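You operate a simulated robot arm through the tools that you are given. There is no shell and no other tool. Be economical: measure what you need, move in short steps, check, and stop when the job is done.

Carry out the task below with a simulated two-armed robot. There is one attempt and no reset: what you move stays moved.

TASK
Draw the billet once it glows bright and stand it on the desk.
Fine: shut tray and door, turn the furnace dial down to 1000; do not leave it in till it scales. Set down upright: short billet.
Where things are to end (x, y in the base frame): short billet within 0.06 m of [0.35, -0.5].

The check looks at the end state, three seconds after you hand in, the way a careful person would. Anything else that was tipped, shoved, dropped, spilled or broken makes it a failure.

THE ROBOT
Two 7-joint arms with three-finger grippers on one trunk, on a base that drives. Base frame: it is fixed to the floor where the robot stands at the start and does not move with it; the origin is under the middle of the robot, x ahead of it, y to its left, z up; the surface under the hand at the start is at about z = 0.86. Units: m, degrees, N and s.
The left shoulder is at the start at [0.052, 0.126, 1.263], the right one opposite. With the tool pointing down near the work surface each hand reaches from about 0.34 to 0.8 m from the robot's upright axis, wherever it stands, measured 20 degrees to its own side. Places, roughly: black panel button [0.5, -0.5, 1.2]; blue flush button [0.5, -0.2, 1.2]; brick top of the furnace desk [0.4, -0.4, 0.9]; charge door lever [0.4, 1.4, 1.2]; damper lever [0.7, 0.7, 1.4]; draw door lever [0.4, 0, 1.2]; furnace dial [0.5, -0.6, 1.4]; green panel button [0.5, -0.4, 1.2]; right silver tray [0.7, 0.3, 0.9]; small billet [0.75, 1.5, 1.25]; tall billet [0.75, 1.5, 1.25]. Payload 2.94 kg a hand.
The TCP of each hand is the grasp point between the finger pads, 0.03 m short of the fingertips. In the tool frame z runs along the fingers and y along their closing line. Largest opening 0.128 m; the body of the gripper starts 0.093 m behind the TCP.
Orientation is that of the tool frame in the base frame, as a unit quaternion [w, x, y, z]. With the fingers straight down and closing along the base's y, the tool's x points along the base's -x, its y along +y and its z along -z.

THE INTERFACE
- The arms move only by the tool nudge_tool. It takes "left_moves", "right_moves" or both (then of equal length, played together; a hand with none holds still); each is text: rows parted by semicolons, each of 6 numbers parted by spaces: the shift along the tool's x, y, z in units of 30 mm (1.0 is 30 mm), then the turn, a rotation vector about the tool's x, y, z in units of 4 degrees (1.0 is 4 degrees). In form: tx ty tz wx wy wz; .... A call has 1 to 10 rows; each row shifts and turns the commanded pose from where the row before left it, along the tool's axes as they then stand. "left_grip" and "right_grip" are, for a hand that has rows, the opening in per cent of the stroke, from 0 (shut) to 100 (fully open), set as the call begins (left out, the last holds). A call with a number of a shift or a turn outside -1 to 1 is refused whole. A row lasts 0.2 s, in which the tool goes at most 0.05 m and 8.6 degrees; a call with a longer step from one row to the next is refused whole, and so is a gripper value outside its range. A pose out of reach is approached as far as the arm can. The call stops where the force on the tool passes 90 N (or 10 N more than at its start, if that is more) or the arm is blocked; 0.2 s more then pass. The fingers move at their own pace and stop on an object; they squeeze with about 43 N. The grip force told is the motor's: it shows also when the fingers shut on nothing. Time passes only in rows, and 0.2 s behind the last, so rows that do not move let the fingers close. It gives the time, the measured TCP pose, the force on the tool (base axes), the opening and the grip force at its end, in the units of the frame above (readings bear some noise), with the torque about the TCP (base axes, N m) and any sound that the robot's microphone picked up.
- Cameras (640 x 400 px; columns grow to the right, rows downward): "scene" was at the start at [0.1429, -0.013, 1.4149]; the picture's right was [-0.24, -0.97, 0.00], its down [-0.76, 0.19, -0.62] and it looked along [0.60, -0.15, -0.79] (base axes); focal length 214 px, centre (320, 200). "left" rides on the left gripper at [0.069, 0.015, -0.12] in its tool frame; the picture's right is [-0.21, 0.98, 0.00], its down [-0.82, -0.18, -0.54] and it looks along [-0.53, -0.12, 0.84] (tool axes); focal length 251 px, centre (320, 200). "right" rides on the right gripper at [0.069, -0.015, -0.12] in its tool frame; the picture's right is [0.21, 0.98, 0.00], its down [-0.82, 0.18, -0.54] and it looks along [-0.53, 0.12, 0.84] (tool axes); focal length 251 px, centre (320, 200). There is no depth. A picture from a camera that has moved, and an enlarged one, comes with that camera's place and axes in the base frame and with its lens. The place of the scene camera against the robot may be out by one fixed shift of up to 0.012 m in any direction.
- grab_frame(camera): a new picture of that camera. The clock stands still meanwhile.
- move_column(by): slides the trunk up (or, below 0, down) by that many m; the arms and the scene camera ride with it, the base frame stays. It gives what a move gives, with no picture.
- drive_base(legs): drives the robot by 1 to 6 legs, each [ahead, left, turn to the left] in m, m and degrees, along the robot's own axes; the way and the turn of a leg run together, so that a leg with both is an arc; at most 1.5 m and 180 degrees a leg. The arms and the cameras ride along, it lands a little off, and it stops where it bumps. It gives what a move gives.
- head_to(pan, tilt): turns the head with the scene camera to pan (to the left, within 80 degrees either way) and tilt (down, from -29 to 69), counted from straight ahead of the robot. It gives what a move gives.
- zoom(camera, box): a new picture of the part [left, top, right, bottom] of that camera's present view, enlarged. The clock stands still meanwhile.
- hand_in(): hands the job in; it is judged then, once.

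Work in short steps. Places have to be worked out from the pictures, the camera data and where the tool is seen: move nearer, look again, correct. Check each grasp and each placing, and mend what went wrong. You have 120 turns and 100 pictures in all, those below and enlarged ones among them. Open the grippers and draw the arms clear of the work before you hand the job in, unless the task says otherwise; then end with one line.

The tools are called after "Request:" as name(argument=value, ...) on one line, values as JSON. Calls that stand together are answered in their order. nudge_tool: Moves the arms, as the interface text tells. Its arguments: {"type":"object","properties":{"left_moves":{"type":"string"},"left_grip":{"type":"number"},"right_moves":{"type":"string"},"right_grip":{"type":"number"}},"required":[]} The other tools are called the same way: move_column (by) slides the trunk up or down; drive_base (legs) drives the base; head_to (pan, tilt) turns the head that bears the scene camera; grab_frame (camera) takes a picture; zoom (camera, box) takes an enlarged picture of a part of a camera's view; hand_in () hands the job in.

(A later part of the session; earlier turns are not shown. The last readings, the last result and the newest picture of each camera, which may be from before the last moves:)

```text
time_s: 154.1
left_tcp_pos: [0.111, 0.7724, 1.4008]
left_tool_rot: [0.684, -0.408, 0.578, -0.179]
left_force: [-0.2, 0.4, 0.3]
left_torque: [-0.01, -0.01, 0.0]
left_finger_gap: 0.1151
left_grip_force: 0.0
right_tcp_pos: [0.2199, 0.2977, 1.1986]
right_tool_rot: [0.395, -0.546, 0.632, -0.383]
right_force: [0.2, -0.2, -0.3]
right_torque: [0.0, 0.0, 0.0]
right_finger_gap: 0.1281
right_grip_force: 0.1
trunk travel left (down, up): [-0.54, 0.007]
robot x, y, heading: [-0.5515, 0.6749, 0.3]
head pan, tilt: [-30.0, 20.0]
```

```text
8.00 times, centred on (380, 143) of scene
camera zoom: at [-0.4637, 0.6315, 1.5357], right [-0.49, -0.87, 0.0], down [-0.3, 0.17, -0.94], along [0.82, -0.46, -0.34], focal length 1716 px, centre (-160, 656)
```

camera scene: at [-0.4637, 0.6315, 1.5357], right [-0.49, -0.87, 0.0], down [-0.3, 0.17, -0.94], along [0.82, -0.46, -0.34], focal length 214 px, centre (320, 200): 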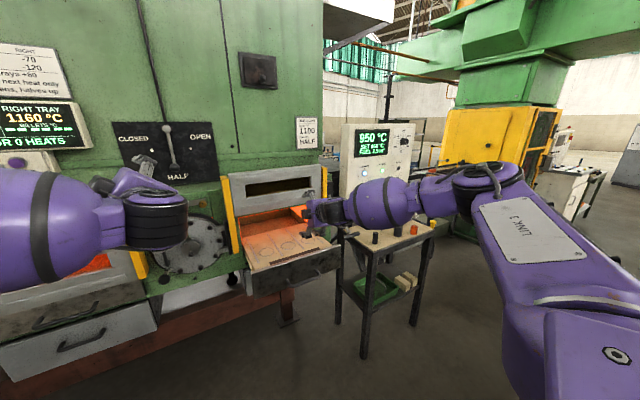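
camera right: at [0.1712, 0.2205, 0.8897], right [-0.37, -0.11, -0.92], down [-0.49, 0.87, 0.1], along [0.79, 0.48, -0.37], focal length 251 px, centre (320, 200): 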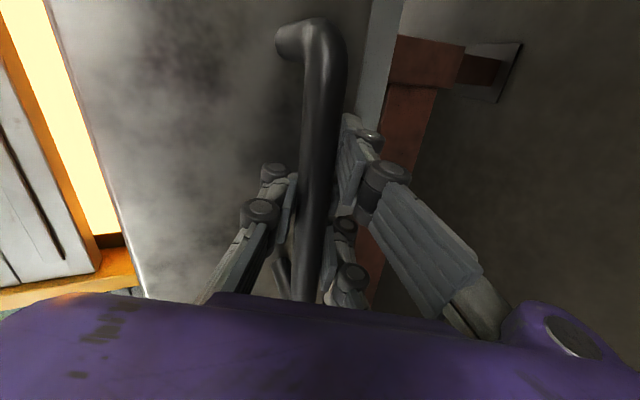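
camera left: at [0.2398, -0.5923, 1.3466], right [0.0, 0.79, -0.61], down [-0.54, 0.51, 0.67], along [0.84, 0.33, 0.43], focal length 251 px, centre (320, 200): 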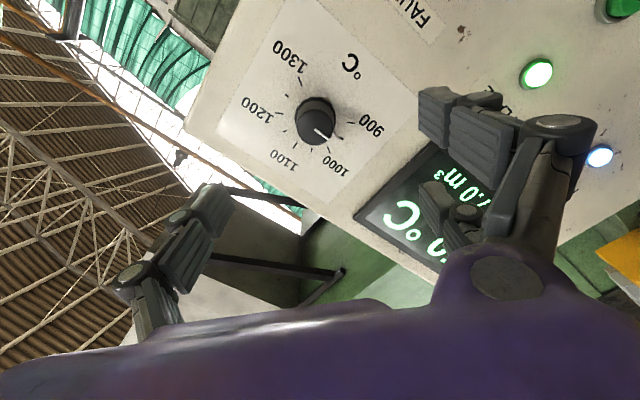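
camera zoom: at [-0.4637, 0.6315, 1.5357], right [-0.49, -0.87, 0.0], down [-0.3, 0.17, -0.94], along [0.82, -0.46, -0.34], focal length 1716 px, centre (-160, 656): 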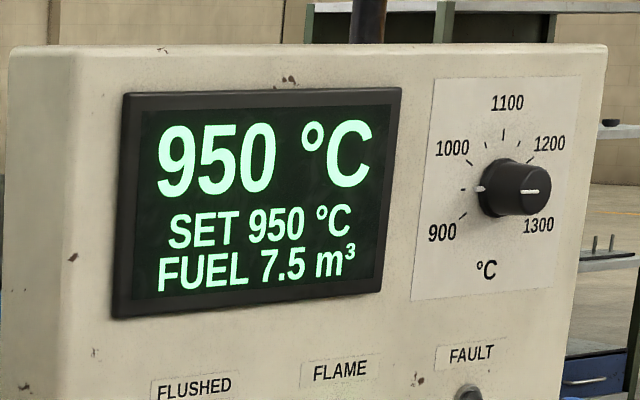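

It reads 950, so the knob slipped past on release; I will correct it to 1000 afterwards, centring on the knob (-0.550, 1.411). First the tray: I close the right fist and lower it to z≈0.91 before the tray front.

Request:
nudge_tool(right_moves="0 0 0 0 0 0;0 0 0 0 0 0;0 0 0 0 0 0;0 0 0 0 0 0", right_grip=0)

Request:
move_column(by=-0.29)

Request:
grab_frame(camera="right")

```text
time_s: 155.1
left_tcp_pos: [0.1099, 0.7715, 1.4007]
left_tool_rot: [0.683, -0.409, 0.578, -0.177]
left_force: [0.1, 0.6, -0.6]
left_torque: [-0.02, 0.03, 0.0]
left_finger_gap: 0.115
left_grip_force: 0.2
right_tcp_pos: [0.2221, 0.2977, 1.1978]
right_tool_rot: [0.394, -0.547, 0.632, -0.383]
right_force: [0.2, -0.6, 0.7]
right_torque: [0.01, -0.04, -0.02]
right_finger_gap: 0.0
right_grip_force: 3.5
trunk travel left (down, up): [-0.54, 0.007]
robot x, y, heading: [-0.5504, 0.6699, 0.4]
head pan, tilt: [-30.0, 20.0]
```

```text
time_s: 158.0
left_tcp_pos: [0.1569, 0.7716, 1.0929]
left_tool_rot: [0.676, -0.41, 0.587, -0.173]
left_force: [-0.6, 0.2, -0.6]
left_torque: [0.04, 0.01, 0.03]
left_finger_gap: 0.1152
left_grip_force: 0.1
right_tcp_pos: [0.2615, 0.297, 0.8871]
right_tool_rot: [0.387, -0.552, 0.637, -0.374]
right_force: [0.5, 0.0, -0.6]
right_torque: [-0.01, 0.01, -0.04]
right_finger_gap: 0.0
right_grip_force: 3.1
trunk travel left (down, up): [-0.25, 0.297]
robot x, y, heading: [-0.5294, 0.673, 0.2]
head pan, tilt: [-30.0, 20.0]
```

```text
20 pictures are left
camera right: at [0.1542, 0.2329, 0.9451], right [-0.42, -0.11, -0.9], down [-0.49, 0.86, 0.13], along [0.76, 0.49, -0.42], focal length 251 px, centre (320, 200)
```

right: 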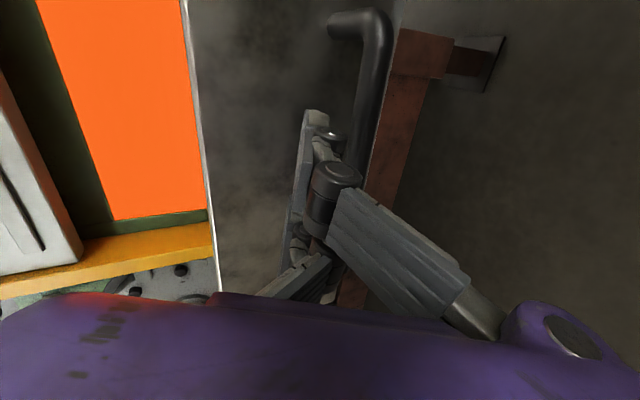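

The fist is just above the handle; I raise 2 cm for clearance, then push by driving ahead in two steps.

Request:
move_column(by=0.02)

Request:
drive_base(legs=[[0.12, 0, 0]])

Request:
grab_frame(camera="scene")

```text
time_s: 158.7
left_tcp_pos: [0.1569, 0.7728, 1.1104]
left_tool_rot: [0.675, -0.411, 0.588, -0.169]
left_force: [1.5, -0.3, -3.1]
left_torque: [0.09, -0.25, 0.03]
left_finger_gap: 0.115
left_grip_force: 0.1
right_tcp_pos: [0.2592, 0.2971, 0.9075]
right_tool_rot: [0.386, -0.553, 0.637, -0.374]
right_force: [0.3, 0.3, -3.3]
right_torque: [0.02, -0.27, 0.04]
right_finger_gap: 0.0001
right_grip_force: 3.0
trunk travel left (down, up): [-0.27, 0.277]
robot x, y, heading: [-0.5347, 0.6708, 0.3]
head pan, tilt: [-30.0, 20.0]
```

```text
time_s: 159.9
left_tcp_pos: [0.2292, 0.7716, 1.1306]
left_tool_rot: [0.684, -0.408, 0.578, -0.178]
left_force: [0.0, 0.2, 0.4]
left_torque: [0.02, -0.02, 0.02]
left_finger_gap: 0.1153
left_grip_force: 0.1
right_tcp_pos: [0.3387, 0.2977, 0.9286]
right_tool_rot: [0.395, -0.548, 0.631, -0.382]
right_force: [0.6, -0.1, 0.8]
right_torque: [-0.01, 0.01, 0.0]
right_finger_gap: 0.0
right_grip_force: 2.9
trunk travel left (down, up): [-0.27, 0.277]
robot x, y, heading: [-0.4344, 0.6748, 0.5]
head pan, tilt: [-30.0, 20.0]
```

```text
19 pictures are left
camera scene: at [-0.2125, 0.6333, 1.2477], right [-0.49, -0.87, 0.0], down [-0.3, 0.17, -0.94], along [0.82, -0.46, -0.34], focal length 214 px, centre (320, 200)
```

scene: 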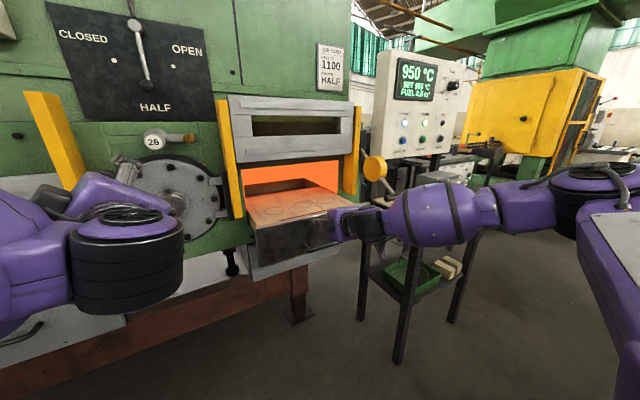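

The tray is sliding in. I push on another 0.2 m; it should stop when shut.

Request:
drive_base(legs=[[0.185, 0, 0]])

Request:
grab_frame(camera="right")

```text
time_s: 161.4
left_tcp_pos: [0.4119, 0.7763, 1.1318]
left_tool_rot: [0.684, -0.408, 0.578, -0.178]
left_force: [0.6, -0.2, -0.3]
left_torque: [0.01, 0.0, 0.02]
left_finger_gap: 0.1154
left_grip_force: 0.1
right_tcp_pos: [0.5218, 0.2997, 0.9282]
right_tool_rot: [0.395, -0.548, 0.63, -0.382]
right_force: [0.9, -0.4, -0.2]
right_torque: [-0.01, -0.01, 0.01]
right_finger_gap: 0.0
right_grip_force: 3.1
trunk travel left (down, up): [-0.27, 0.277]
robot x, y, heading: [-0.2488, 0.6751, 0.4]
head pan, tilt: [-30.0, 20.0]
```

```text
18 pictures are left
camera right: at [0.4135, 0.2359, 0.9832], right [-0.4, -0.11, -0.91], down [-0.49, 0.86, 0.12], along [0.77, 0.5, -0.4], focal length 251 px, centre (320, 200)
```

right: 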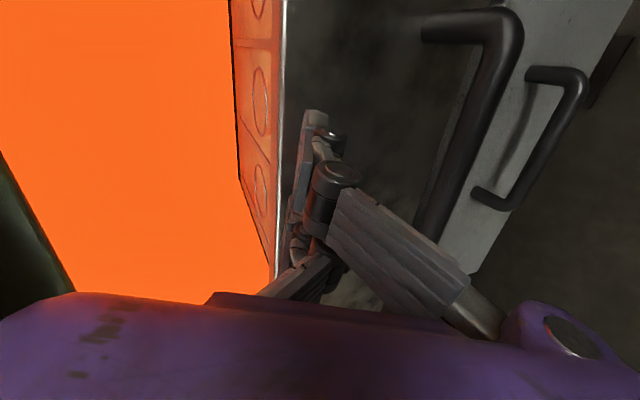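

Nearly in; I push another 3 cm and watch for the stop.

Request:
drive_base(legs=[[0.03, 0, 0]])

Request:
grab_frame(camera="scene")

```text
time_s: 162.3
left_tcp_pos: [0.436, 0.7731, 1.1319]
left_tool_rot: [0.684, -0.408, 0.578, -0.178]
left_force: [-0.4, -0.4, 0.9]
left_torque: [-0.02, 0.01, -0.01]
left_finger_gap: 0.1152
left_grip_force: 0.0
right_tcp_pos: [0.5399, 0.3007, 0.9266]
right_tool_rot: [0.394, -0.549, 0.633, -0.378]
right_force: [-13.7, 1.1, 1.4]
right_torque: [0.2, -0.26, 0.45]
right_finger_gap: 0.0
right_grip_force: 2.8
trunk travel left (down, up): [-0.27, 0.277]
robot x, y, heading: [-0.2244, 0.6721, 0.4]
head pan, tilt: [-30.0, 20.0]
stopped in leg 1: the force on the tool passed its limit at 128 N (the readings are from after the stop); the commanded pose is now the measured one
```

```text
17 pictures are left
camera scene: at [-0.0064, 0.6343, 1.2482], right [-0.5, -0.87, 0.0], down [-0.3, 0.17, -0.94], along [0.82, -0.47, -0.34], focal length 214 px, centre (320, 200)
```

scene: 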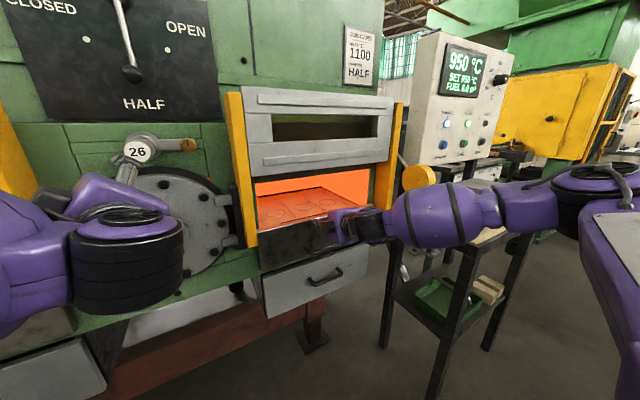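

The tray is shut firmly. I back off, raise the trunk, and turn the left hand to point straight ahead with horizontal closing, to lift the lever bar with a two-finger fork.

Request:
drive_base(legs=[[-0.27, 0, 0]])

Request:
move_column(by=0.2)

Request:
nudge_tool(left_moves="0 0 0 .392 .182 1;0 0 0 .392 .182 1;0 0 0 .392 .182 1;0 0 0 .392 .182 1;0 0 0 .392 .182 1;0 0 0 .392 .182 1;0 0 0 .392 .182 1", left_grip=45)

Request:
nudge_tool(left_moves="0 0 0 .392 .182 1;0 0 0 .392 .182 1;0 0 0 .392 .182 1;0 0 0 .392 .182 1;0 0 0 .392 .182 1;0 0 0 .12 .055 .3")

Request:
drive_base(legs=[[0, -0.75, 0]])

Request:
grab_frame(camera="left")

```text
time_s: 164.2
left_tcp_pos: [0.1692, 0.7718, 1.1315]
left_tool_rot: [0.684, -0.408, 0.578, -0.178]
left_force: [-0.7, -0.1, 0.0]
left_torque: [0.04, 0.01, 0.0]
left_finger_gap: 0.1151
left_grip_force: 0.0
right_tcp_pos: [0.2728, 0.2976, 0.9256]
right_tool_rot: [0.393, -0.549, 0.633, -0.378]
right_force: [0.3, 0.3, 1.0]
right_torque: [0.01, -0.01, 0.02]
right_finger_gap: 0.0
right_grip_force: 2.7
trunk travel left (down, up): [-0.27, 0.277]
robot x, y, heading: [-0.4923, 0.6704, 0.1]
head pan, tilt: [-30.0, 20.0]
```

```text
time_s: 166.4
left_tcp_pos: [0.1687, 0.7717, 1.3295]
left_tool_rot: [0.683, -0.408, 0.579, -0.177]
left_force: [0.4, 0.2, 0.8]
left_torque: [0.03, -0.04, 0.01]
left_finger_gap: 0.1155
left_grip_force: 0.1
right_tcp_pos: [0.2736, 0.2986, 1.1241]
right_tool_rot: [0.392, -0.55, 0.633, -0.378]
right_force: [0.4, -0.2, 0.1]
right_torque: [0.03, 0.0, 0.0]
right_finger_gap: 0.0
right_grip_force: 2.7
trunk travel left (down, up): [-0.47, 0.077]
robot x, y, heading: [-0.4943, 0.6728, 0.1]
head pan, tilt: [-30.0, 20.0]
```

```text
time_s: 168.0
left_tcp_pos: [0.169, 0.772, 1.3312]
left_tool_rot: [0.715, -0.18, 0.67, -0.08]
left_force: [0.4, -0.3, -0.2]
left_torque: [0.02, 0.01, 0.02]
left_finger_gap: 0.0574
left_grip_force: 0.1
right_tcp_pos: [0.2721, 0.299, 1.1262]
right_tool_rot: [0.394, -0.548, 0.633, -0.379]
right_force: [0.0, 0.4, 0.4]
right_torque: [0.03, -0.03, -0.01]
right_finger_gap: 0.0
right_grip_force: 3.1
trunk travel left (down, up): [-0.47, 0.077]
robot x, y, heading: [-0.4898, 0.6739, 0.4]
head pan, tilt: [-30.0, 20.0]
```

```text
time_s: 169.4
left_tcp_pos: [0.1686, 0.7715, 1.331]
left_tool_rot: [0.706, -0.001, 0.708, 0.001]
left_force: [-0.3, -0.6, -0.8]
left_torque: [-0.01, -0.01, 0.02]
left_finger_gap: 0.0577
left_grip_force: 0.1
right_tcp_pos: [0.2727, 0.2987, 1.1257]
right_tool_rot: [0.394, -0.548, 0.633, -0.378]
right_force: [-0.2, -0.2, -0.9]
right_torque: [0.01, 0.0, -0.01]
right_finger_gap: 0.0001
right_grip_force: 3.2
trunk travel left (down, up): [-0.47, 0.077]
robot x, y, heading: [-0.4939, 0.6708, 0.1]
head pan, tilt: [-30.0, 20.0]
```

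```text
time_s: 176.4
left_tcp_pos: [0.1719, 0.021, 1.3307]
left_tool_rot: [0.706, 0.001, 0.708, -0.002]
left_force: [-0.1, -0.7, -0.7]
left_torque: [-0.01, -0.01, -0.01]
left_finger_gap: 0.0575
left_grip_force: 0.1
right_tcp_pos: [0.2736, -0.4534, 1.124]
right_tool_rot: [0.393, -0.547, 0.634, -0.38]
right_force: [-0.8, -0.2, 0.3]
right_torque: [0.02, -0.02, -0.02]
right_finger_gap: 0.0
right_grip_force: 2.9
trunk travel left (down, up): [-0.47, 0.077]
robot x, y, heading: [-0.4919, -0.0751, 0.0]
head pan, tilt: [-30.0, 20.0]
```

```text
16 pictures are left
camera left: at [0.0499, 0.0374, 1.2625], right [0.0, 0.98, 0.21], down [-0.54, -0.18, 0.82], along [0.84, -0.12, 0.53], focal length 251 px, centre (320, 200)
```

left: 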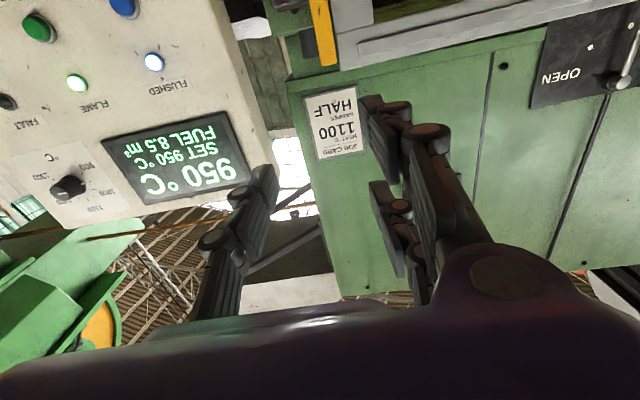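

I look for the lever bar with the scene camera.

Request:
head_to(pan=3, tilt=30)

Request:
grab_frame(camera="scene")

```text
time_s: 177.4
left_tcp_pos: [0.17, 0.0198, 1.3301]
left_tool_rot: [0.706, 0.0, 0.708, -0.001]
left_force: [0.0, -1.0, 0.0]
left_torque: [0.0, 0.0, -0.03]
left_finger_gap: 0.0574
left_grip_force: 0.0
right_tcp_pos: [0.2735, -0.455, 1.1257]
right_tool_rot: [0.393, -0.547, 0.634, -0.379]
right_force: [-0.2, -0.5, -0.3]
right_torque: [-0.01, -0.04, 0.01]
right_finger_gap: 0.0004
right_grip_force: 3.1
trunk travel left (down, up): [-0.47, 0.077]
robot x, y, heading: [-0.4913, -0.081, 0.0]
head pan, tilt: [3.0, 30.0]
```

```text
15 pictures are left
camera scene: at [-0.3269, -0.0665, 1.4408], right [0.05, -1.0, 0.0], down [-0.5, -0.03, -0.87], along [0.86, 0.05, -0.5], focal length 214 px, centre (320, 200)
```

scene: 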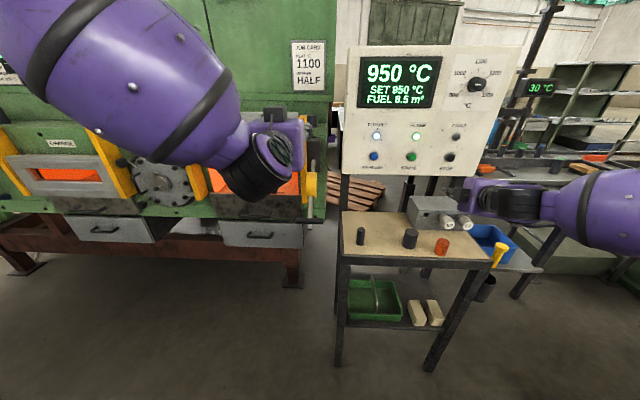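

Request:
zoom(camera="scene", box=[250, 120, 370, 240])

```text
3.33 times, centred on (310, 180) of scene
camera zoom: at [-0.3269, -0.0665, 1.4408], right [0.05, -1.0, 0.0], down [-0.5, -0.03, -0.87], along [0.86, 0.05, -0.5], focal length 715 px, centre (353, 267)
```

zoom: 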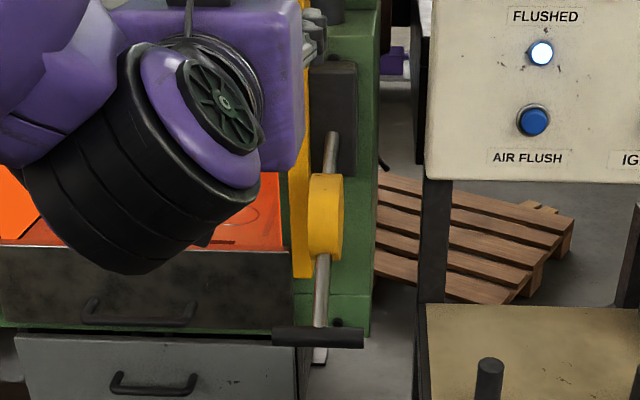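

The lever now hangs lower: bar at about (0.27, 0.005, 1.0), swinging about a pivot near (0.59, 1.12). I lower the left fork in front of it, to z≈0.95, while staying at x 0.17.

Request:
move_column(by=-0.07)

Request:
nudge_tool(left_moves="1 -.25 0 0 0 0;1 -.25 0 0 0 0;1 0 0 0 0 0;1 0 0 0 0 0;1 0 0 0 0 0;1 0 0 0 0 0;1 0 0 0 0 0;1 0 0 0 0 0;1 0 0 0 0 0;1 0 0 0 0 0")

Request:
zoom(camera="scene", box=[230, 140, 390, 290])

```text
time_s: 178.5
left_tcp_pos: [0.1702, 0.0194, 1.2616]
left_tool_rot: [0.706, 0.001, 0.708, -0.001]
left_force: [0.8, 0.0, 0.1]
left_torque: [0.03, 0.01, -0.05]
left_finger_gap: 0.0575
left_grip_force: 0.0
right_tcp_pos: [0.2722, -0.4541, 1.0569]
right_tool_rot: [0.394, -0.547, 0.633, -0.38]
right_force: [0.3, -0.2, 0.4]
right_torque: [-0.01, 0.05, 0.03]
right_finger_gap: 0.0
right_grip_force: 3.4
trunk travel left (down, up): [-0.4, 0.147]
robot x, y, heading: [-0.4926, -0.0798, 0.1]
head pan, tilt: [3.0, 30.0]
```

```text
time_s: 180.7
left_tcp_pos: [0.16, -0.0527, 0.9831]
left_tool_rot: [0.706, -0.001, 0.709, 0.001]
left_force: [0.3, 0.2, -0.4]
left_torque: [0.05, -0.01, 0.02]
left_finger_gap: 0.0575
left_grip_force: 0.0
left hand out of reach, approached as far as the arm can: row 1, 2, 3, 4, 5, 6, 7, 8, 9, 10
right_tcp_pos: [0.2737, -0.4543, 1.0552]
right_tool_rot: [0.393, -0.547, 0.635, -0.379]
right_force: [-0.2, 0.0, 0.0]
right_torque: [0.02, -0.02, -0.03]
right_finger_gap: 0.0
right_grip_force: 3.0
trunk travel left (down, up): [-0.4, 0.147]
robot x, y, heading: [-0.4879, -0.0785, -0.1]
head pan, tilt: [3.0, 30.0]
```

```text
2.67 times, centred on (310, 215) of scene
camera zoom: at [-0.2947, -0.0671, 1.3612], right [0.05, -1.0, 0.0], down [-0.5, -0.03, -0.87], along [0.86, 0.05, -0.5], focal length 572 px, centre (347, 160)
```

zoom: 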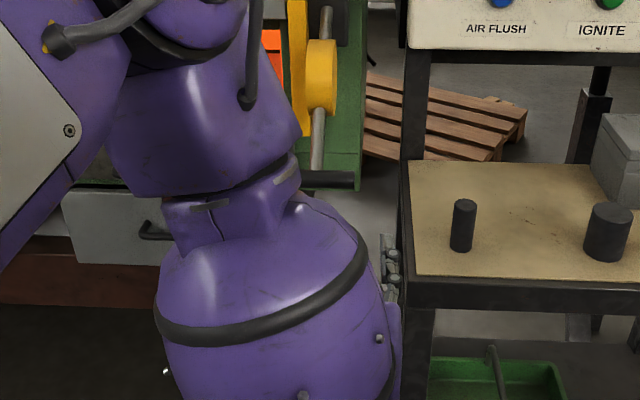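

The hand is at z 0.983 and drifted to y -0.053. I lower the trunk 4 cm and shift left 5.8 cm, then check with the left camera before going under the bar.

Request:
move_column(by=-0.04)

Request:
drive_base(legs=[[0, 0.058, 0]])

Request:
grab_frame(camera="left")

```text
time_s: 181.5
left_tcp_pos: [0.1665, -0.0541, 0.9386]
left_tool_rot: [0.703, -0.002, 0.711, 0.001]
left_force: [-0.2, -1.0, -0.5]
left_torque: [-0.02, 0.01, 0.01]
left_finger_gap: 0.0576
left_grip_force: 0.0
right_tcp_pos: [0.2822, -0.4548, 1.0099]
right_tool_rot: [0.391, -0.549, 0.635, -0.377]
right_force: [1.2, 0.2, -0.2]
right_torque: [-0.01, -0.04, -0.02]
right_finger_gap: 0.0004
right_grip_force: 3.0
trunk travel left (down, up): [-0.36, 0.187]
robot x, y, heading: [-0.4852, -0.0776, 0.3]
head pan, tilt: [3.0, 30.0]
```

```text
time_s: 182.7
left_tcp_pos: [0.1664, 0.0024, 0.939]
left_tool_rot: [0.703, -0.001, 0.711, 0.001]
left_force: [0.1, 0.0, 0.1]
left_torque: [0.01, 0.03, 0.01]
left_finger_gap: 0.0577
left_grip_force: 0.1
right_tcp_pos: [0.2809, -0.3978, 1.0081]
right_tool_rot: [0.39, -0.548, 0.638, -0.376]
right_force: [-0.4, 0.1, 0.2]
right_torque: [-0.02, 0.02, -0.04]
right_finger_gap: 0.0
right_grip_force: 2.8
trunk travel left (down, up): [-0.36, 0.187]
robot x, y, heading: [-0.4899, -0.015, -0.3]
head pan, tilt: [3.0, 30.0]
```

```text
12 pictures are left
camera left: at [0.0444, 0.0193, 0.8707], right [0.0, 0.98, 0.22], down [-0.53, -0.18, 0.83], along [0.85, -0.12, 0.52], focal length 251 px, centre (320, 200)
```

left: 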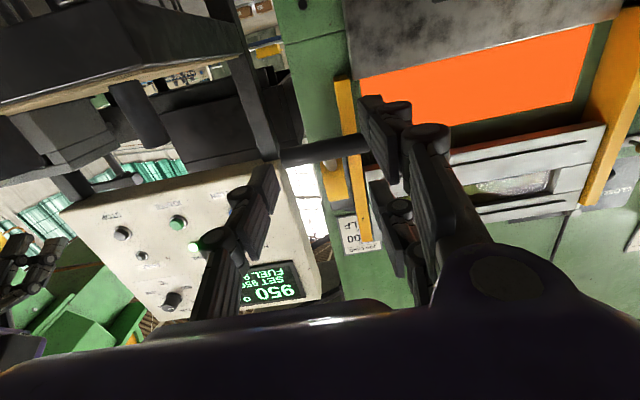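

From two views the bar is at about (0.316, 0.005, 0.974). I lower 1 cm and reach forward with the arm only (the right hand must not go over the desk box).

Request:
move_column(by=-0.012)

Request:
nudge_tool(left_moves="0 0 1 0 0 0;0 0 1 0 0 0;0 0 1 0 0 0;0 0 1 0 0 0;0 0 .5 0 0 0")

Request:
grab_frame(camera="left")

```text
time_s: 183.3
left_tcp_pos: [0.1756, 0.0033, 0.9203]
left_tool_rot: [0.7, -0.001, 0.714, 0.0]
left_force: [0.1, 0.6, 0.5]
left_torque: [-0.02, 0.05, 0.0]
left_finger_gap: 0.0576
left_grip_force: 0.1
right_tcp_pos: [0.2912, -0.3968, 0.9915]
right_tool_rot: [0.388, -0.55, 0.638, -0.374]
right_force: [0.6, 0.2, -1.2]
right_torque: [-0.01, 0.0, 0.03]
right_finger_gap: 0.0003
right_grip_force: 2.6
trunk travel left (down, up): [-0.348, 0.199]
robot x, y, heading: [-0.4887, -0.0164, 0.1]
head pan, tilt: [3.0, 30.0]
```

```text
time_s: 184.5
left_tcp_pos: [0.3041, -0.0268, 0.9229]
left_tool_rot: [0.697, -0.004, 0.717, 0.004]
left_force: [1.0, 0.2, 0.1]
left_torque: [0.0, 0.0, -0.04]
left_finger_gap: 0.0576
left_grip_force: 0.2
left hand out of reach, approached as far as the arm can: row 1, 2, 3, 4
right_tcp_pos: [0.293, -0.3971, 0.9883]
right_tool_rot: [0.388, -0.551, 0.638, -0.373]
right_force: [0.1, 0.0, 0.0]
right_torque: [0.03, -0.03, 0.0]
right_finger_gap: 0.0
right_grip_force: 3.4
trunk travel left (down, up): [-0.348, 0.199]
robot x, y, heading: [-0.4885, -0.0153, -0.2]
head pan, tilt: [3.0, 30.0]
```

```text
11 pictures are left
camera left: at [0.181, -0.0108, 0.8577], right [0.0, 0.98, 0.21], down [-0.52, -0.19, 0.84], along [0.86, -0.11, 0.51], focal length 251 px, centre (320, 200)
```

left: 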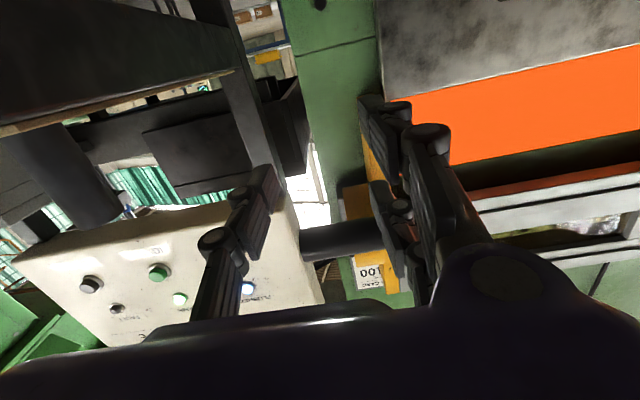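

The fork is under the bar but 3 cm right; I shift left 3.2 cm and then raise the trunk to lift the lever.

Request:
drive_base(legs=[[0, 0.032, 0]])

Request:
move_column(by=0.12)

Request:
grab_frame(camera="left")

```text
time_s: 185.5
left_tcp_pos: [0.2848, 0.008, 0.9377]
left_tool_rot: [0.705, -0.003, 0.709, 0.001]
left_force: [-0.2, -0.3, 0.2]
left_torque: [-0.04, -0.05, -0.04]
left_finger_gap: 0.0575
left_grip_force: 0.0
right_tcp_pos: [0.2708, -0.3634, 1.0011]
right_tool_rot: [0.392, -0.546, 0.635, -0.38]
right_force: [-0.3, 1.0, -0.9]
right_torque: [0.0, -0.06, -0.05]
right_finger_gap: 0.0002
right_grip_force: 2.9
trunk travel left (down, up): [-0.348, 0.199]
robot x, y, heading: [-0.4927, 0.0176, -0.2]
head pan, tilt: [3.0, 30.0]
```

```text
time_s: 187.0
left_tcp_pos: [0.2851, 0.007, 1.0584]
left_tool_rot: [0.705, -0.003, 0.709, 0.001]
left_force: [1.2, -0.6, 0.0]
left_torque: [0.0, -0.03, -0.03]
left_finger_gap: 0.0579
left_grip_force: 0.7
right_tcp_pos: [0.2707, -0.3642, 1.1218]
right_tool_rot: [0.393, -0.545, 0.636, -0.379]
right_force: [1.2, 0.5, -1.0]
right_torque: [0.01, 0.0, -0.02]
right_finger_gap: 0.0
right_grip_force: 3.5
trunk travel left (down, up): [-0.468, 0.079]
robot x, y, heading: [-0.4956, 0.0183, 0.1]
head pan, tilt: [3.0, 30.0]
```

```text
10 pictures are left
camera left: at [0.1638, 0.0225, 0.9915], right [-0.01, 0.98, 0.21], down [-0.54, -0.18, 0.82], along [0.84, -0.11, 0.53], focal length 251 px, centre (320, 200)
```

left: 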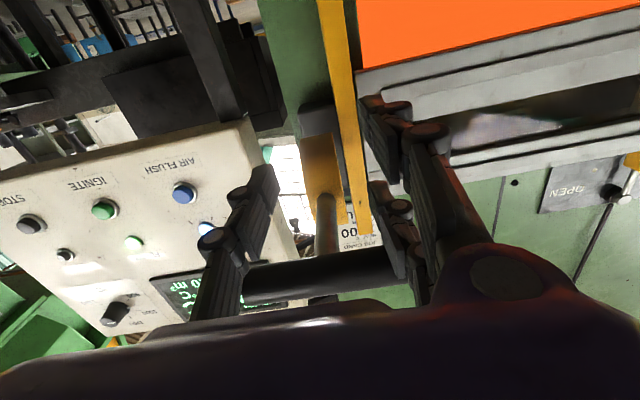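

The bar rides on the fork and the door is coming down. I continue lifting with the arm.

Request:
nudge_tool(left_moves="-1 0 0 0 0 0;-1 0 0 0 0 0;-1 0 0 0 0 0;-1 0 0 0 0 0;-1 0 .2 0 0 0;-1 0 .3 0 0 0;0 0 0 0 0 0")

Request:
grab_frame(camera="left")

```text
time_s: 188.6
left_tcp_pos: [0.2994, 0.0064, 1.2417]
left_tool_rot: [0.706, -0.003, 0.708, 0.002]
left_force: [0.4, 0.6, -0.7]
left_torque: [0.02, 0.01, 0.01]
left_finger_gap: 0.0578
left_grip_force: 0.1
right_tcp_pos: [0.2696, -0.3639, 1.1248]
right_tool_rot: [0.394, -0.546, 0.635, -0.379]
right_force: [0.3, -0.2, -0.6]
right_torque: [0.01, 0.03, -0.01]
right_finger_gap: 0.0
right_grip_force: 2.8
trunk travel left (down, up): [-0.468, 0.079]
robot x, y, heading: [-0.4916, 0.0183, -0.1]
head pan, tilt: [3.0, 30.0]
```

```text
9 pictures are left
camera left: at [0.1788, 0.0222, 1.1733], right [-0.01, 0.98, 0.21], down [-0.54, -0.18, 0.82], along [0.84, -0.11, 0.53], focal length 251 px, centre (320, 200)
```

left: 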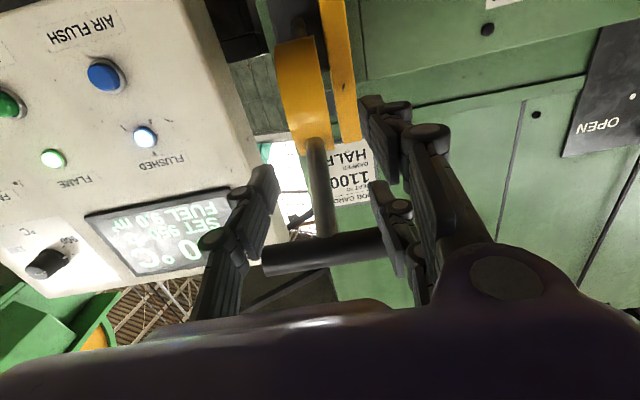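

I lift the last few centimetres to the top stop.

Request:
nudge_tool(left_moves="-.8 0 .2 0 0 0;-.8 0 .2 0 0 0;-.5 0 .1 0 0 0;0 0 0 0 0 0")

Request:
head_to(pan=15, tilt=30)

Request:
grab_frame(camera="scene")

```text
time_s: 189.3
left_tcp_pos: [0.3111, 0.0086, 1.2579]
left_tool_rot: [0.68, 0.001, 0.733, 0.001]
left_force: [4.4, 0.3, -20.5]
left_torque: [-0.61, 0.38, -0.29]
left_finger_gap: 0.0569
left_grip_force: 0.1
right_tcp_pos: [0.2718, -0.3633, 1.1241]
right_tool_rot: [0.394, -0.546, 0.635, -0.38]
right_force: [-0.7, 0.2, 0.3]
right_torque: [-0.01, 0.03, 0.0]
right_finger_gap: 0.0001
right_grip_force: 2.8
trunk travel left (down, up): [-0.468, 0.079]
robot x, y, heading: [-0.494, 0.0206, 0.0]
head pan, tilt: [3.0, 30.0]
stopped in row 3 (left hand): the force on the tool passed its limit at 96 N (the readings are from after the stop); the commanded pose is now the measured one
```

```text
time_s: 190.1
left_tcp_pos: [0.3107, 0.0063, 1.2585]
left_tool_rot: [0.681, 0.0, 0.733, 0.002]
left_force: [-5.5, 0.0, -31.2]
left_torque: [-1.05, 0.05, 0.21]
left_finger_gap: 0.0583
left_grip_force: 0.2
right_tcp_pos: [0.2715, -0.3636, 1.1219]
right_tool_rot: [0.392, -0.546, 0.636, -0.379]
right_force: [1.1, 0.1, 0.2]
right_torque: [-0.01, -0.02, 0.03]
right_finger_gap: 0.0001
right_grip_force: 3.3
trunk travel left (down, up): [-0.468, 0.079]
robot x, y, heading: [-0.496, 0.0135, -0.4]
head pan, tilt: [15.0, 30.0]
```

```text
8 pictures are left
camera scene: at [-0.3282, 0.0448, 1.4378], right [0.25, -0.97, 0.0], down [-0.49, -0.13, -0.86], along [0.84, 0.22, -0.5], focal length 214 px, centre (320, 200)
```

scene: 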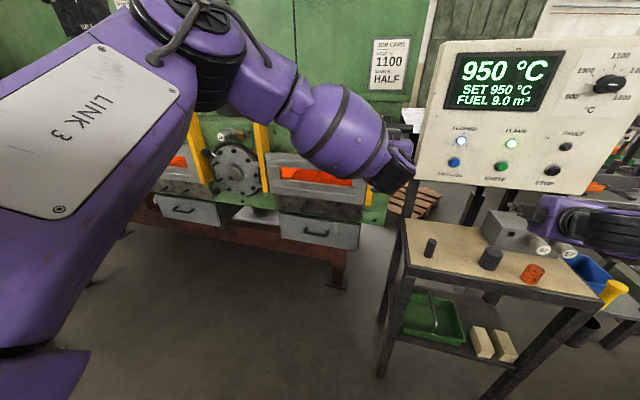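

The door is down, with its slit glowing as at the start. I free the left hand from the bar, back off, raise the trunk and drive to the dial to correct 950 → 1000.

Request:
nudge_tool(left_moves=".7 0 0 0 0 0;.5 0 -.3 0 0 0;0 0 -1 0 0 0;0 0 -1 0 0 0;0 0 -1 0 0 0;0 0 -1 0 0 0")

Request:
move_column(by=0.077)

Request:
drive_base(legs=[[0, -0.2, 0], [0.12, -0.36, 0]])

Request:
grab_frame(camera="left")

```text
time_s: 191.5
left_tcp_pos: [0.1768, 0.0061, 1.2393]
left_tool_rot: [0.685, 0.0, 0.728, 0.002]
left_force: [-1.0, -0.1, 0.5]
left_torque: [-0.01, 0.0, -0.01]
left_finger_gap: 0.0574
left_grip_force: 0.0
right_tcp_pos: [0.27, -0.3625, 1.1245]
right_tool_rot: [0.394, -0.546, 0.635, -0.38]
right_force: [0.0, 0.0, 1.1]
right_torque: [0.0, -0.02, -0.02]
right_finger_gap: 0.0001
right_grip_force: 3.1
trunk travel left (down, up): [-0.468, 0.079]
robot x, y, heading: [-0.4948, 0.0162, -0.5]
head pan, tilt: [15.0, 30.0]
```

```text
time_s: 192.6
left_tcp_pos: [0.1798, 0.0062, 1.3112]
left_tool_rot: [0.683, 0.001, 0.731, 0.002]
left_force: [1.0, -0.1, -0.4]
left_torque: [-0.02, -0.01, 0.02]
left_finger_gap: 0.0575
left_grip_force: 0.1
right_tcp_pos: [0.2704, -0.3633, 1.1983]
right_tool_rot: [0.391, -0.547, 0.636, -0.379]
right_force: [0.2, 1.4, -0.6]
right_torque: [0.0, -0.05, 0.01]
right_finger_gap: 0.0001
right_grip_force: 3.3
trunk travel left (down, up): [-0.545, 0.002]
robot x, y, heading: [-0.4898, 0.0145, -0.2]
head pan, tilt: [15.0, 30.0]
```

```text
time_s: 198.4
left_tcp_pos: [0.2954, -0.5582, 1.3146]
left_tool_rot: [0.685, 0.001, 0.729, 0.001]
left_force: [0.2, 0.2, 0.5]
left_torque: [-0.01, 0.0, -0.02]
left_finger_gap: 0.0576
left_grip_force: 0.1
right_tcp_pos: [0.3858, -0.9293, 1.201]
right_tool_rot: [0.393, -0.545, 0.635, -0.38]
right_force: [-0.2, -0.3, -0.2]
right_torque: [-0.01, 0.02, 0.0]
right_finger_gap: 0.0
right_grip_force: 3.2
trunk travel left (down, up): [-0.545, 0.002]
robot x, y, heading: [-0.3752, -0.5492, -0.3]
head pan, tilt: [15.0, 30.0]
```

```text
7 pictures are left
camera left: at [0.1702, -0.5413, 1.2538], right [0.01, 0.98, 0.22], down [-0.49, -0.18, 0.85], along [0.87, -0.12, 0.47], focal length 251 px, centre (320, 200)
```

left: 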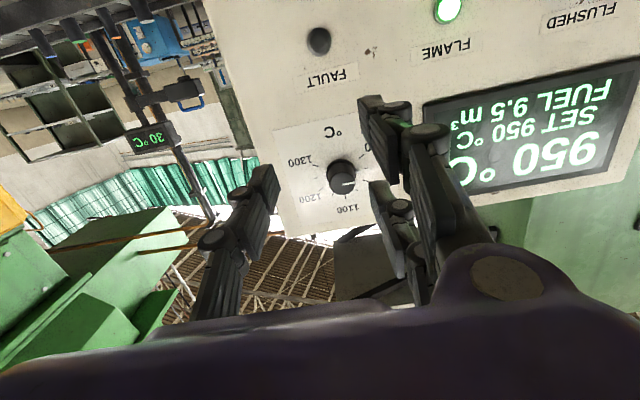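

The dial is seen at y≈-0.548, matching. I level the hand, open it and raise it to z 1.411 in front of the knob.

Request:
nudge_tool(left_moves="0 0 0 0 -.9 0;-.8 .07 .5 0 0 0;-.8 .07 .5 0 0 0;-.8 .07 .5 0 0 0;-.8 .07 .5 0 0 0;0 0 0 0 0 0", left_grip=75)

```text
time_s: 199.8
left_tcp_pos: [0.3565, -0.551, 1.4109]
left_tool_rot: [0.707, 0.002, 0.707, 0.001]
left_force: [0.7, -0.2, 0.1]
left_torque: [0.01, 0.0, 0.02]
left_finger_gap: 0.096
left_grip_force: 0.1
right_tcp_pos: [0.3864, -0.9295, 1.2008]
right_tool_rot: [0.393, -0.545, 0.636, -0.38]
right_force: [0.4, 0.2, -0.7]
right_torque: [0.0, 0.01, 0.01]
right_finger_gap: 0.0
right_grip_force: 2.8
trunk travel left (down, up): [-0.545, 0.002]
robot x, y, heading: [-0.3779, -0.5474, 0.0]
head pan, tilt: [15.0, 30.0]
```

Aligned. I advance 12.4 cm to x 0.48 and close on the knob.

Request:
nudge_tool(left_moves="0 0 1 0 0 0;0 0 1 0 0 0;0 0 1 0 0 0;0 0 1 0 0 0;0 0 .12 0 0 0;0 0 0 0 0 0")

Request:
nudge_tool(left_moves="0 0 0 0 0 0;0 0 0 0 0 0;0 0 0 0 0 0;0 0 0 0 0 0", left_grip=0)

```text
time_s: 201.2
left_tcp_pos: [0.479, -0.5506, 1.4103]
left_tool_rot: [0.707, 0.001, 0.707, 0.001]
left_force: [-0.7, 0.3, -0.3]
left_torque: [0.01, 0.0, 0.0]
left_finger_gap: 0.0961
left_grip_force: 0.0
right_tcp_pos: [0.3853, -0.9293, 1.2006]
right_tool_rot: [0.393, -0.545, 0.636, -0.381]
right_force: [-0.1, 0.9, -0.1]
right_torque: [-0.03, 0.0, 0.03]
right_finger_gap: 0.0001
right_grip_force: 2.8
trunk travel left (down, up): [-0.545, 0.002]
robot x, y, heading: [-0.3759, -0.544, -0.4]
head pan, tilt: [15.0, 30.0]
```

```text
time_s: 202.2
left_tcp_pos: [0.4778, -0.554, 1.4092]
left_tool_rot: [0.707, 0.003, 0.707, 0.0]
left_force: [-3.3, -7.0, -2.1]
left_torque: [0.0, -0.1, -0.49]
left_finger_gap: 0.0299
left_grip_force: 44.9
right_tcp_pos: [0.3858, -0.9305, 1.2005]
right_tool_rot: [0.393, -0.545, 0.636, -0.38]
right_force: [0.8, -0.1, -0.4]
right_torque: [0.01, 0.01, -0.04]
right_finger_gap: 0.0
right_grip_force: 2.6
trunk travel left (down, up): [-0.545, 0.002]
robot x, y, heading: [-0.3761, -0.548, -0.2]
head pan, tilt: [15.0, 30.0]
```

The gap is 30 mm rather than 39, so I check the grip in a picture.

Request:
grab_frame(camera="left")

```text
6 pictures are left
camera left: at [0.3572, -0.5369, 1.3415], right [0.0, 0.98, 0.22], down [-0.54, -0.18, 0.82], along [0.84, -0.12, 0.53], focal length 251 px, centre (320, 200)
```

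left: 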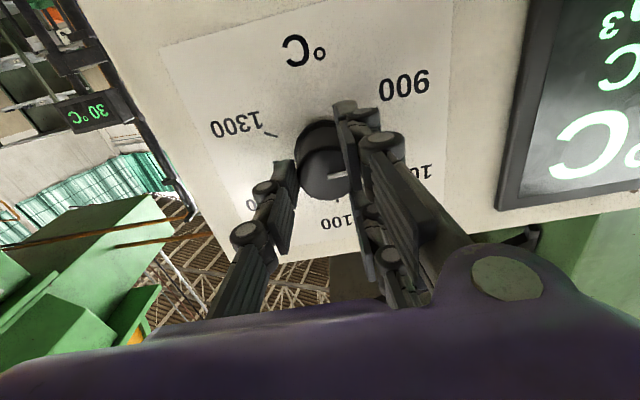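

The knob centre is about 12 mm lower than the hand. I open, lower 12 mm and close again.

Request:
nudge_tool(left_moves="0 0 0 0 0 0;0 0 0 0 0 0;.42 0 0 0 0 0;0 0 0 0 0 0", left_grip=65)

Request:
nudge_tool(left_moves="0 0 0 0 0 0;0 0 0 0 0 0;0 0 0 0 0 0;0 0 0 0 0 0", left_grip=0)

```text
time_s: 203.2
left_tcp_pos: [0.4785, -0.5503, 1.3982]
left_tool_rot: [0.707, 0.0, 0.707, 0.001]
left_force: [0.1, -0.2, -0.4]
left_torque: [-0.03, 0.03, 0.02]
left_finger_gap: 0.0831
left_grip_force: 0.0
right_tcp_pos: [0.3857, -0.9288, 1.201]
right_tool_rot: [0.393, -0.545, 0.636, -0.38]
right_force: [-0.7, 0.8, -0.8]
right_torque: [0.01, 0.02, 0.01]
right_finger_gap: 0.0
right_grip_force: 3.1
trunk travel left (down, up): [-0.545, 0.002]
robot x, y, heading: [-0.3795, -0.547, -0.4]
head pan, tilt: [15.0, 30.0]
```

```text
time_s: 204.2
left_tcp_pos: [0.4779, -0.5504, 1.3977]
left_tool_rot: [0.707, 0.001, 0.707, 0.002]
left_force: [0.5, 1.3, 0.1]
left_torque: [-0.03, -0.01, 0.02]
left_finger_gap: 0.0388
left_grip_force: 45.2
right_tcp_pos: [0.3849, -0.9285, 1.2012]
right_tool_rot: [0.392, -0.546, 0.636, -0.38]
right_force: [0.1, -0.2, -0.2]
right_torque: [-0.01, 0.03, -0.01]
right_finger_gap: 0.0
right_grip_force: 3.2
trunk travel left (down, up): [-0.545, 0.002]
robot x, y, heading: [-0.3741, -0.5473, -0.1]
head pan, tilt: [15.0, 30.0]
```

Well centred now. I turn clockwise 30° and read the display before releasing.

Request:
nudge_tool(left_moves="0 0 0 0 0 1;0 0 0 0 0 1;0 0 0 0 0 1;0 0 0 0 0 1;0 0 0 0 0 1;0 0 0 0 0 1;0 0 0 0 0 1;0 0 0 0 0 .5;0 0 0 0 0 0;0 0 0 0 0 0")

Request:
head_to(pan=15, tilt=5)

Request:
grab_frame(camera="scene")

```text
time_s: 206.4
left_tcp_pos: [0.4778, -0.5436, 1.3992]
left_tool_rot: [0.683, 0.183, 0.682, 0.184]
left_force: [-5.2, 20.8, 1.4]
left_torque: [-0.23, 0.17, 0.7]
left_finger_gap: 0.0385
left_grip_force: 45.0
right_tcp_pos: [0.3843, -0.9253, 1.2025]
right_tool_rot: [0.392, -0.546, 0.635, -0.381]
right_force: [-0.1, -0.9, -0.1]
right_torque: [-0.01, 0.01, 0.0]
right_finger_gap: 0.0001
right_grip_force: 3.7
trunk travel left (down, up): [-0.545, 0.002]
robot x, y, heading: [-0.3755, -0.5492, -0.2]
head pan, tilt: [15.0, 30.0]
```

```text
time_s: 207.2
left_tcp_pos: [0.4778, -0.5453, 1.3991]
left_tool_rot: [0.684, 0.182, 0.682, 0.184]
left_force: [-3.9, 21.7, 1.7]
left_torque: [-0.25, -0.08, 0.6]
left_finger_gap: 0.0385
left_grip_force: 45.3
right_tcp_pos: [0.3865, -0.9256, 1.2021]
right_tool_rot: [0.392, -0.546, 0.635, -0.381]
right_force: [0.6, -0.9, 0.4]
right_torque: [-0.01, 0.0, -0.01]
right_finger_gap: 0.0001
right_grip_force: 3.1
trunk travel left (down, up): [-0.545, 0.002]
robot x, y, heading: [-0.3768, -0.549, -0.5]
head pan, tilt: [15.0, 5.0]
```

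```text
5 pictures are left
camera scene: at [-0.2903, -0.5141, 1.5642], right [0.25, -0.97, 0.0], down [-0.08, -0.03, -1.0], along [0.96, 0.25, -0.09], focal length 214 px, centre (320, 200)
```

scene: 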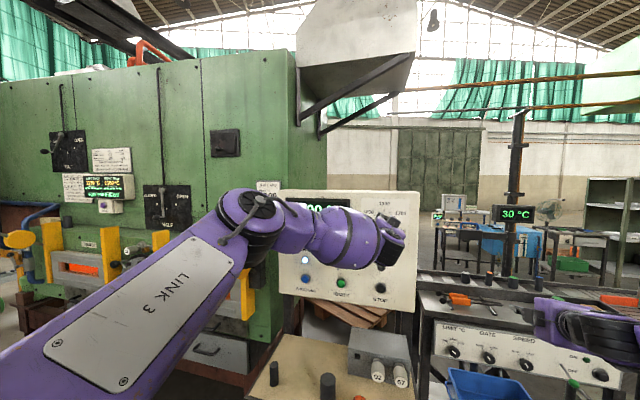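

The display partly shows "…00". I relieve the side load, release and draw straight back, then read it.

Request:
nudge_tool(left_moves=".1 .17 0 0 0 0;0 0 0 0 0 0")

Request:
nudge_tool(left_moves="0 0 0 0 0 0;0 0 0 0 0 0;0 0 0 0 0 0;0 0 -1 0 0 0;0 0 -1 0 0 0;0 0 -1 0 0 0;0 0 -1 0 0 0;0 0 -1 0 0 0;0 0 -1 0 0 0", left_grip=80)

Request:
grab_frame(camera="left")

```text
time_s: 207.8
left_tcp_pos: [0.4779, -0.5437, 1.3995]
left_tool_rot: [0.684, 0.185, 0.682, 0.183]
left_force: [3.2, 9.6, 6.2]
left_torque: [-0.15, -0.08, 0.35]
left_finger_gap: 0.0384
left_grip_force: 44.7
right_tcp_pos: [0.385, -0.9282, 1.2009]
right_tool_rot: [0.393, -0.545, 0.635, -0.381]
right_force: [0.3, -0.6, -0.4]
right_torque: [0.02, 0.03, -0.02]
right_finger_gap: 0.0
right_grip_force: 2.8
trunk travel left (down, up): [-0.545, 0.002]
robot x, y, heading: [-0.3761, -0.544, -0.3]
head pan, tilt: [15.0, 5.0]
```

```text
time_s: 209.8
left_tcp_pos: [0.2979, -0.5449, 1.3984]
left_tool_rot: [0.683, 0.186, 0.682, 0.184]
left_force: [-0.4, 0.5, 0.4]
left_torque: [0.03, 0.01, 0.0]
left_finger_gap: 0.1025
left_grip_force: 0.1
right_tcp_pos: [0.3849, -0.9284, 1.2006]
right_tool_rot: [0.392, -0.546, 0.636, -0.38]
right_force: [0.9, 0.2, 0.8]
right_torque: [-0.02, 0.01, 0.02]
right_finger_gap: 0.0
right_grip_force: 2.9
trunk travel left (down, up): [-0.545, 0.002]
robot x, y, heading: [-0.3739, -0.5486, -0.3]
head pan, tilt: [15.0, 5.0]
```

```text
4 pictures are left
camera left: at [0.1773, -0.4948, 1.3468], right [0.0, 0.74, 0.68], down [-0.54, -0.57, 0.62], along [0.84, -0.37, 0.4], focal length 251 px, centre (320, 200)
```

left: 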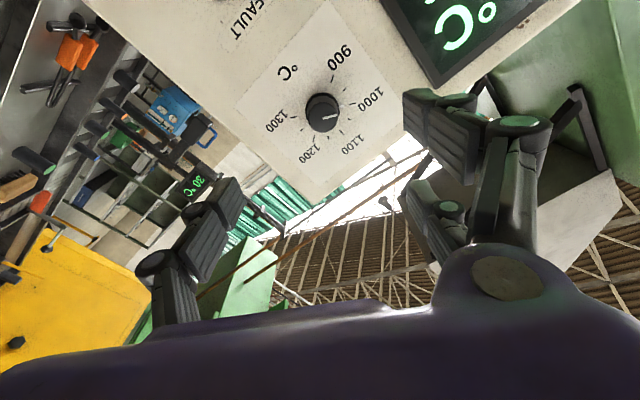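

The pointer looks at 1000. I back away to check the display, billet, tray and door from a distance, opening the right gripper as well.

Request:
drive_base(legs=[[-0.06, 0.25, 0], [-0.06, 0.4, 0]])

Request:
nudge_tool(right_moves="0 0 0 0 0 0;0 0 0 0 0 0;0 0 0 0 0 0;0 0 0 0 0 0;0 0 0 0 0 0", right_grip=100)

Request:
head_to(pan=-25, tilt=20)

Request:
zoom(camera="scene", box=[160, 60, 480, 320])

```text
time_s: 216.3
left_tcp_pos: [0.1857, 0.1028, 1.3975]
left_tool_rot: [0.683, 0.187, 0.682, 0.182]
left_force: [0.0, -0.5, -0.8]
left_torque: [0.02, 0.03, 0.01]
left_finger_gap: 0.1023
left_grip_force: 0.1
right_tcp_pos: [0.2694, -0.282, 1.201]
right_tool_rot: [0.391, -0.542, 0.638, -0.381]
right_force: [0.4, -0.4, -0.2]
right_torque: [-0.02, 0.0, 0.01]
right_finger_gap: 0.0
right_grip_force: 3.0
trunk travel left (down, up): [-0.545, 0.002]
robot x, y, heading: [-0.4894, 0.1072, -0.9]
head pan, tilt: [15.0, 5.0]
```

```text
time_s: 217.5
left_tcp_pos: [0.1852, 0.1029, 1.398]
left_tool_rot: [0.683, 0.187, 0.682, 0.182]
left_force: [-0.1, -0.1, -0.1]
left_torque: [-0.01, -0.01, 0.0]
left_finger_gap: 0.1025
left_grip_force: 0.0
right_tcp_pos: [0.269, -0.2818, 1.2012]
right_tool_rot: [0.391, -0.542, 0.638, -0.382]
right_force: [-0.2, 0.3, 0.3]
right_torque: [0.03, 0.01, 0.04]
right_finger_gap: 0.1277
right_grip_force: 0.0
trunk travel left (down, up): [-0.545, 0.002]
robot x, y, heading: [-0.4913, 0.1079, -0.9]
head pan, tilt: [15.0, 5.0]
```

```text
time_s: 218.6
left_tcp_pos: [0.1841, 0.1035, 1.3978]
left_tool_rot: [0.683, 0.188, 0.682, 0.182]
left_force: [0.2, 0.7, -0.4]
left_torque: [0.01, 0.0, 0.02]
left_finger_gap: 0.1024
left_grip_force: 0.0
right_tcp_pos: [0.2685, -0.282, 1.2011]
right_tool_rot: [0.391, -0.543, 0.638, -0.381]
right_force: [-0.7, 0.3, -0.2]
right_torque: [-0.01, -0.01, 0.0]
right_finger_gap: 0.1279
right_grip_force: 0.0
trunk travel left (down, up): [-0.545, 0.002]
robot x, y, heading: [-0.4916, 0.1088, -0.7]
head pan, tilt: [-25.0, 20.0]
```

```text
1.54 times, centred on (320, 190) of scene
camera zoom: at [-0.4079, 0.0707, 1.54], right [-0.43, -0.9, 0.0], down [-0.31, 0.15, -0.94], along [0.85, -0.41, -0.34], focal length 330 px, centre (320, 215)
```

zoom: 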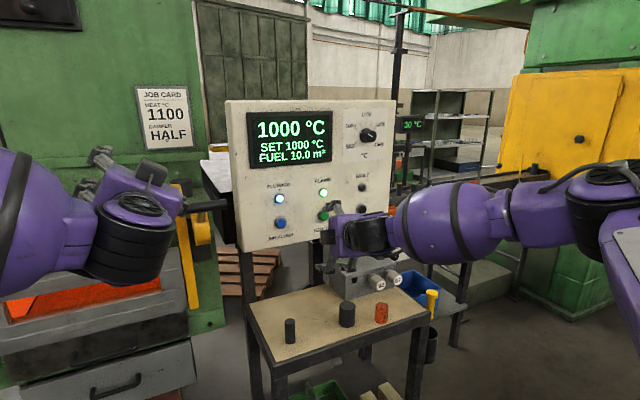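

SET reads 1000 and the billet stands upright. I move clear to the left and check door and tray.

Request:
drive_base(legs=[[-0.06, 0, 0], [0, 0.42, 0]])

Request:
head_to(pan=-22, tilt=25)

Request:
grab_frame(camera="scene")

```text
time_s: 219.8
left_tcp_pos: [0.1191, 0.104, 1.4029]
left_tool_rot: [0.686, 0.187, 0.68, 0.181]
left_force: [-1.2, 0.0, 0.8]
left_torque: [-0.01, 0.06, 0.0]
left_finger_gap: 0.1026
left_grip_force: 0.1
right_tcp_pos: [0.2043, -0.2815, 1.2048]
right_tool_rot: [0.393, -0.542, 0.637, -0.383]
right_force: [-0.8, 0.5, 0.7]
right_torque: [-0.02, 0.05, -0.03]
right_finger_gap: 0.1279
right_grip_force: 0.1
trunk travel left (down, up): [-0.545, 0.002]
robot x, y, heading: [-0.5468, 0.1066, -0.9]
head pan, tilt: [-25.0, 20.0]
stopped in leg 1: the robot was blocked; the commanded pose is now the measured one
```

```text
time_s: 220.4
left_tcp_pos: [0.1249, 0.1034, 1.3984]
left_tool_rot: [0.684, 0.186, 0.682, 0.182]
left_force: [-0.2, 0.6, 0.2]
left_torque: [0.02, 0.0, 0.01]
left_finger_gap: 0.1025
left_grip_force: 0.0
right_tcp_pos: [0.2092, -0.2831, 1.2003]
right_tool_rot: [0.391, -0.543, 0.638, -0.381]
right_force: [0.0, -0.7, 0.6]
right_torque: [0.01, 0.02, 0.0]
right_finger_gap: 0.1279
right_grip_force: 0.1
trunk travel left (down, up): [-0.545, 0.002]
robot x, y, heading: [-0.5515, 0.1095, -0.6]
head pan, tilt: [-22.0, 25.0]
```

```text
2 pictures are left
camera scene: at [-0.4667, 0.0756, 1.532], right [-0.39, -0.92, 0.0], down [-0.39, 0.16, -0.91], along [0.84, -0.35, -0.42], focal length 214 px, centre (320, 200)
```

scene: 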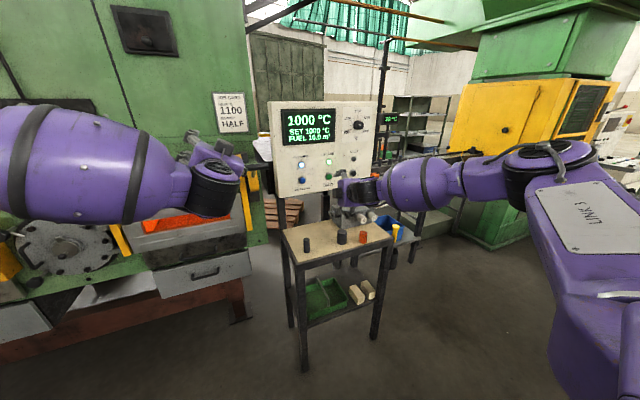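

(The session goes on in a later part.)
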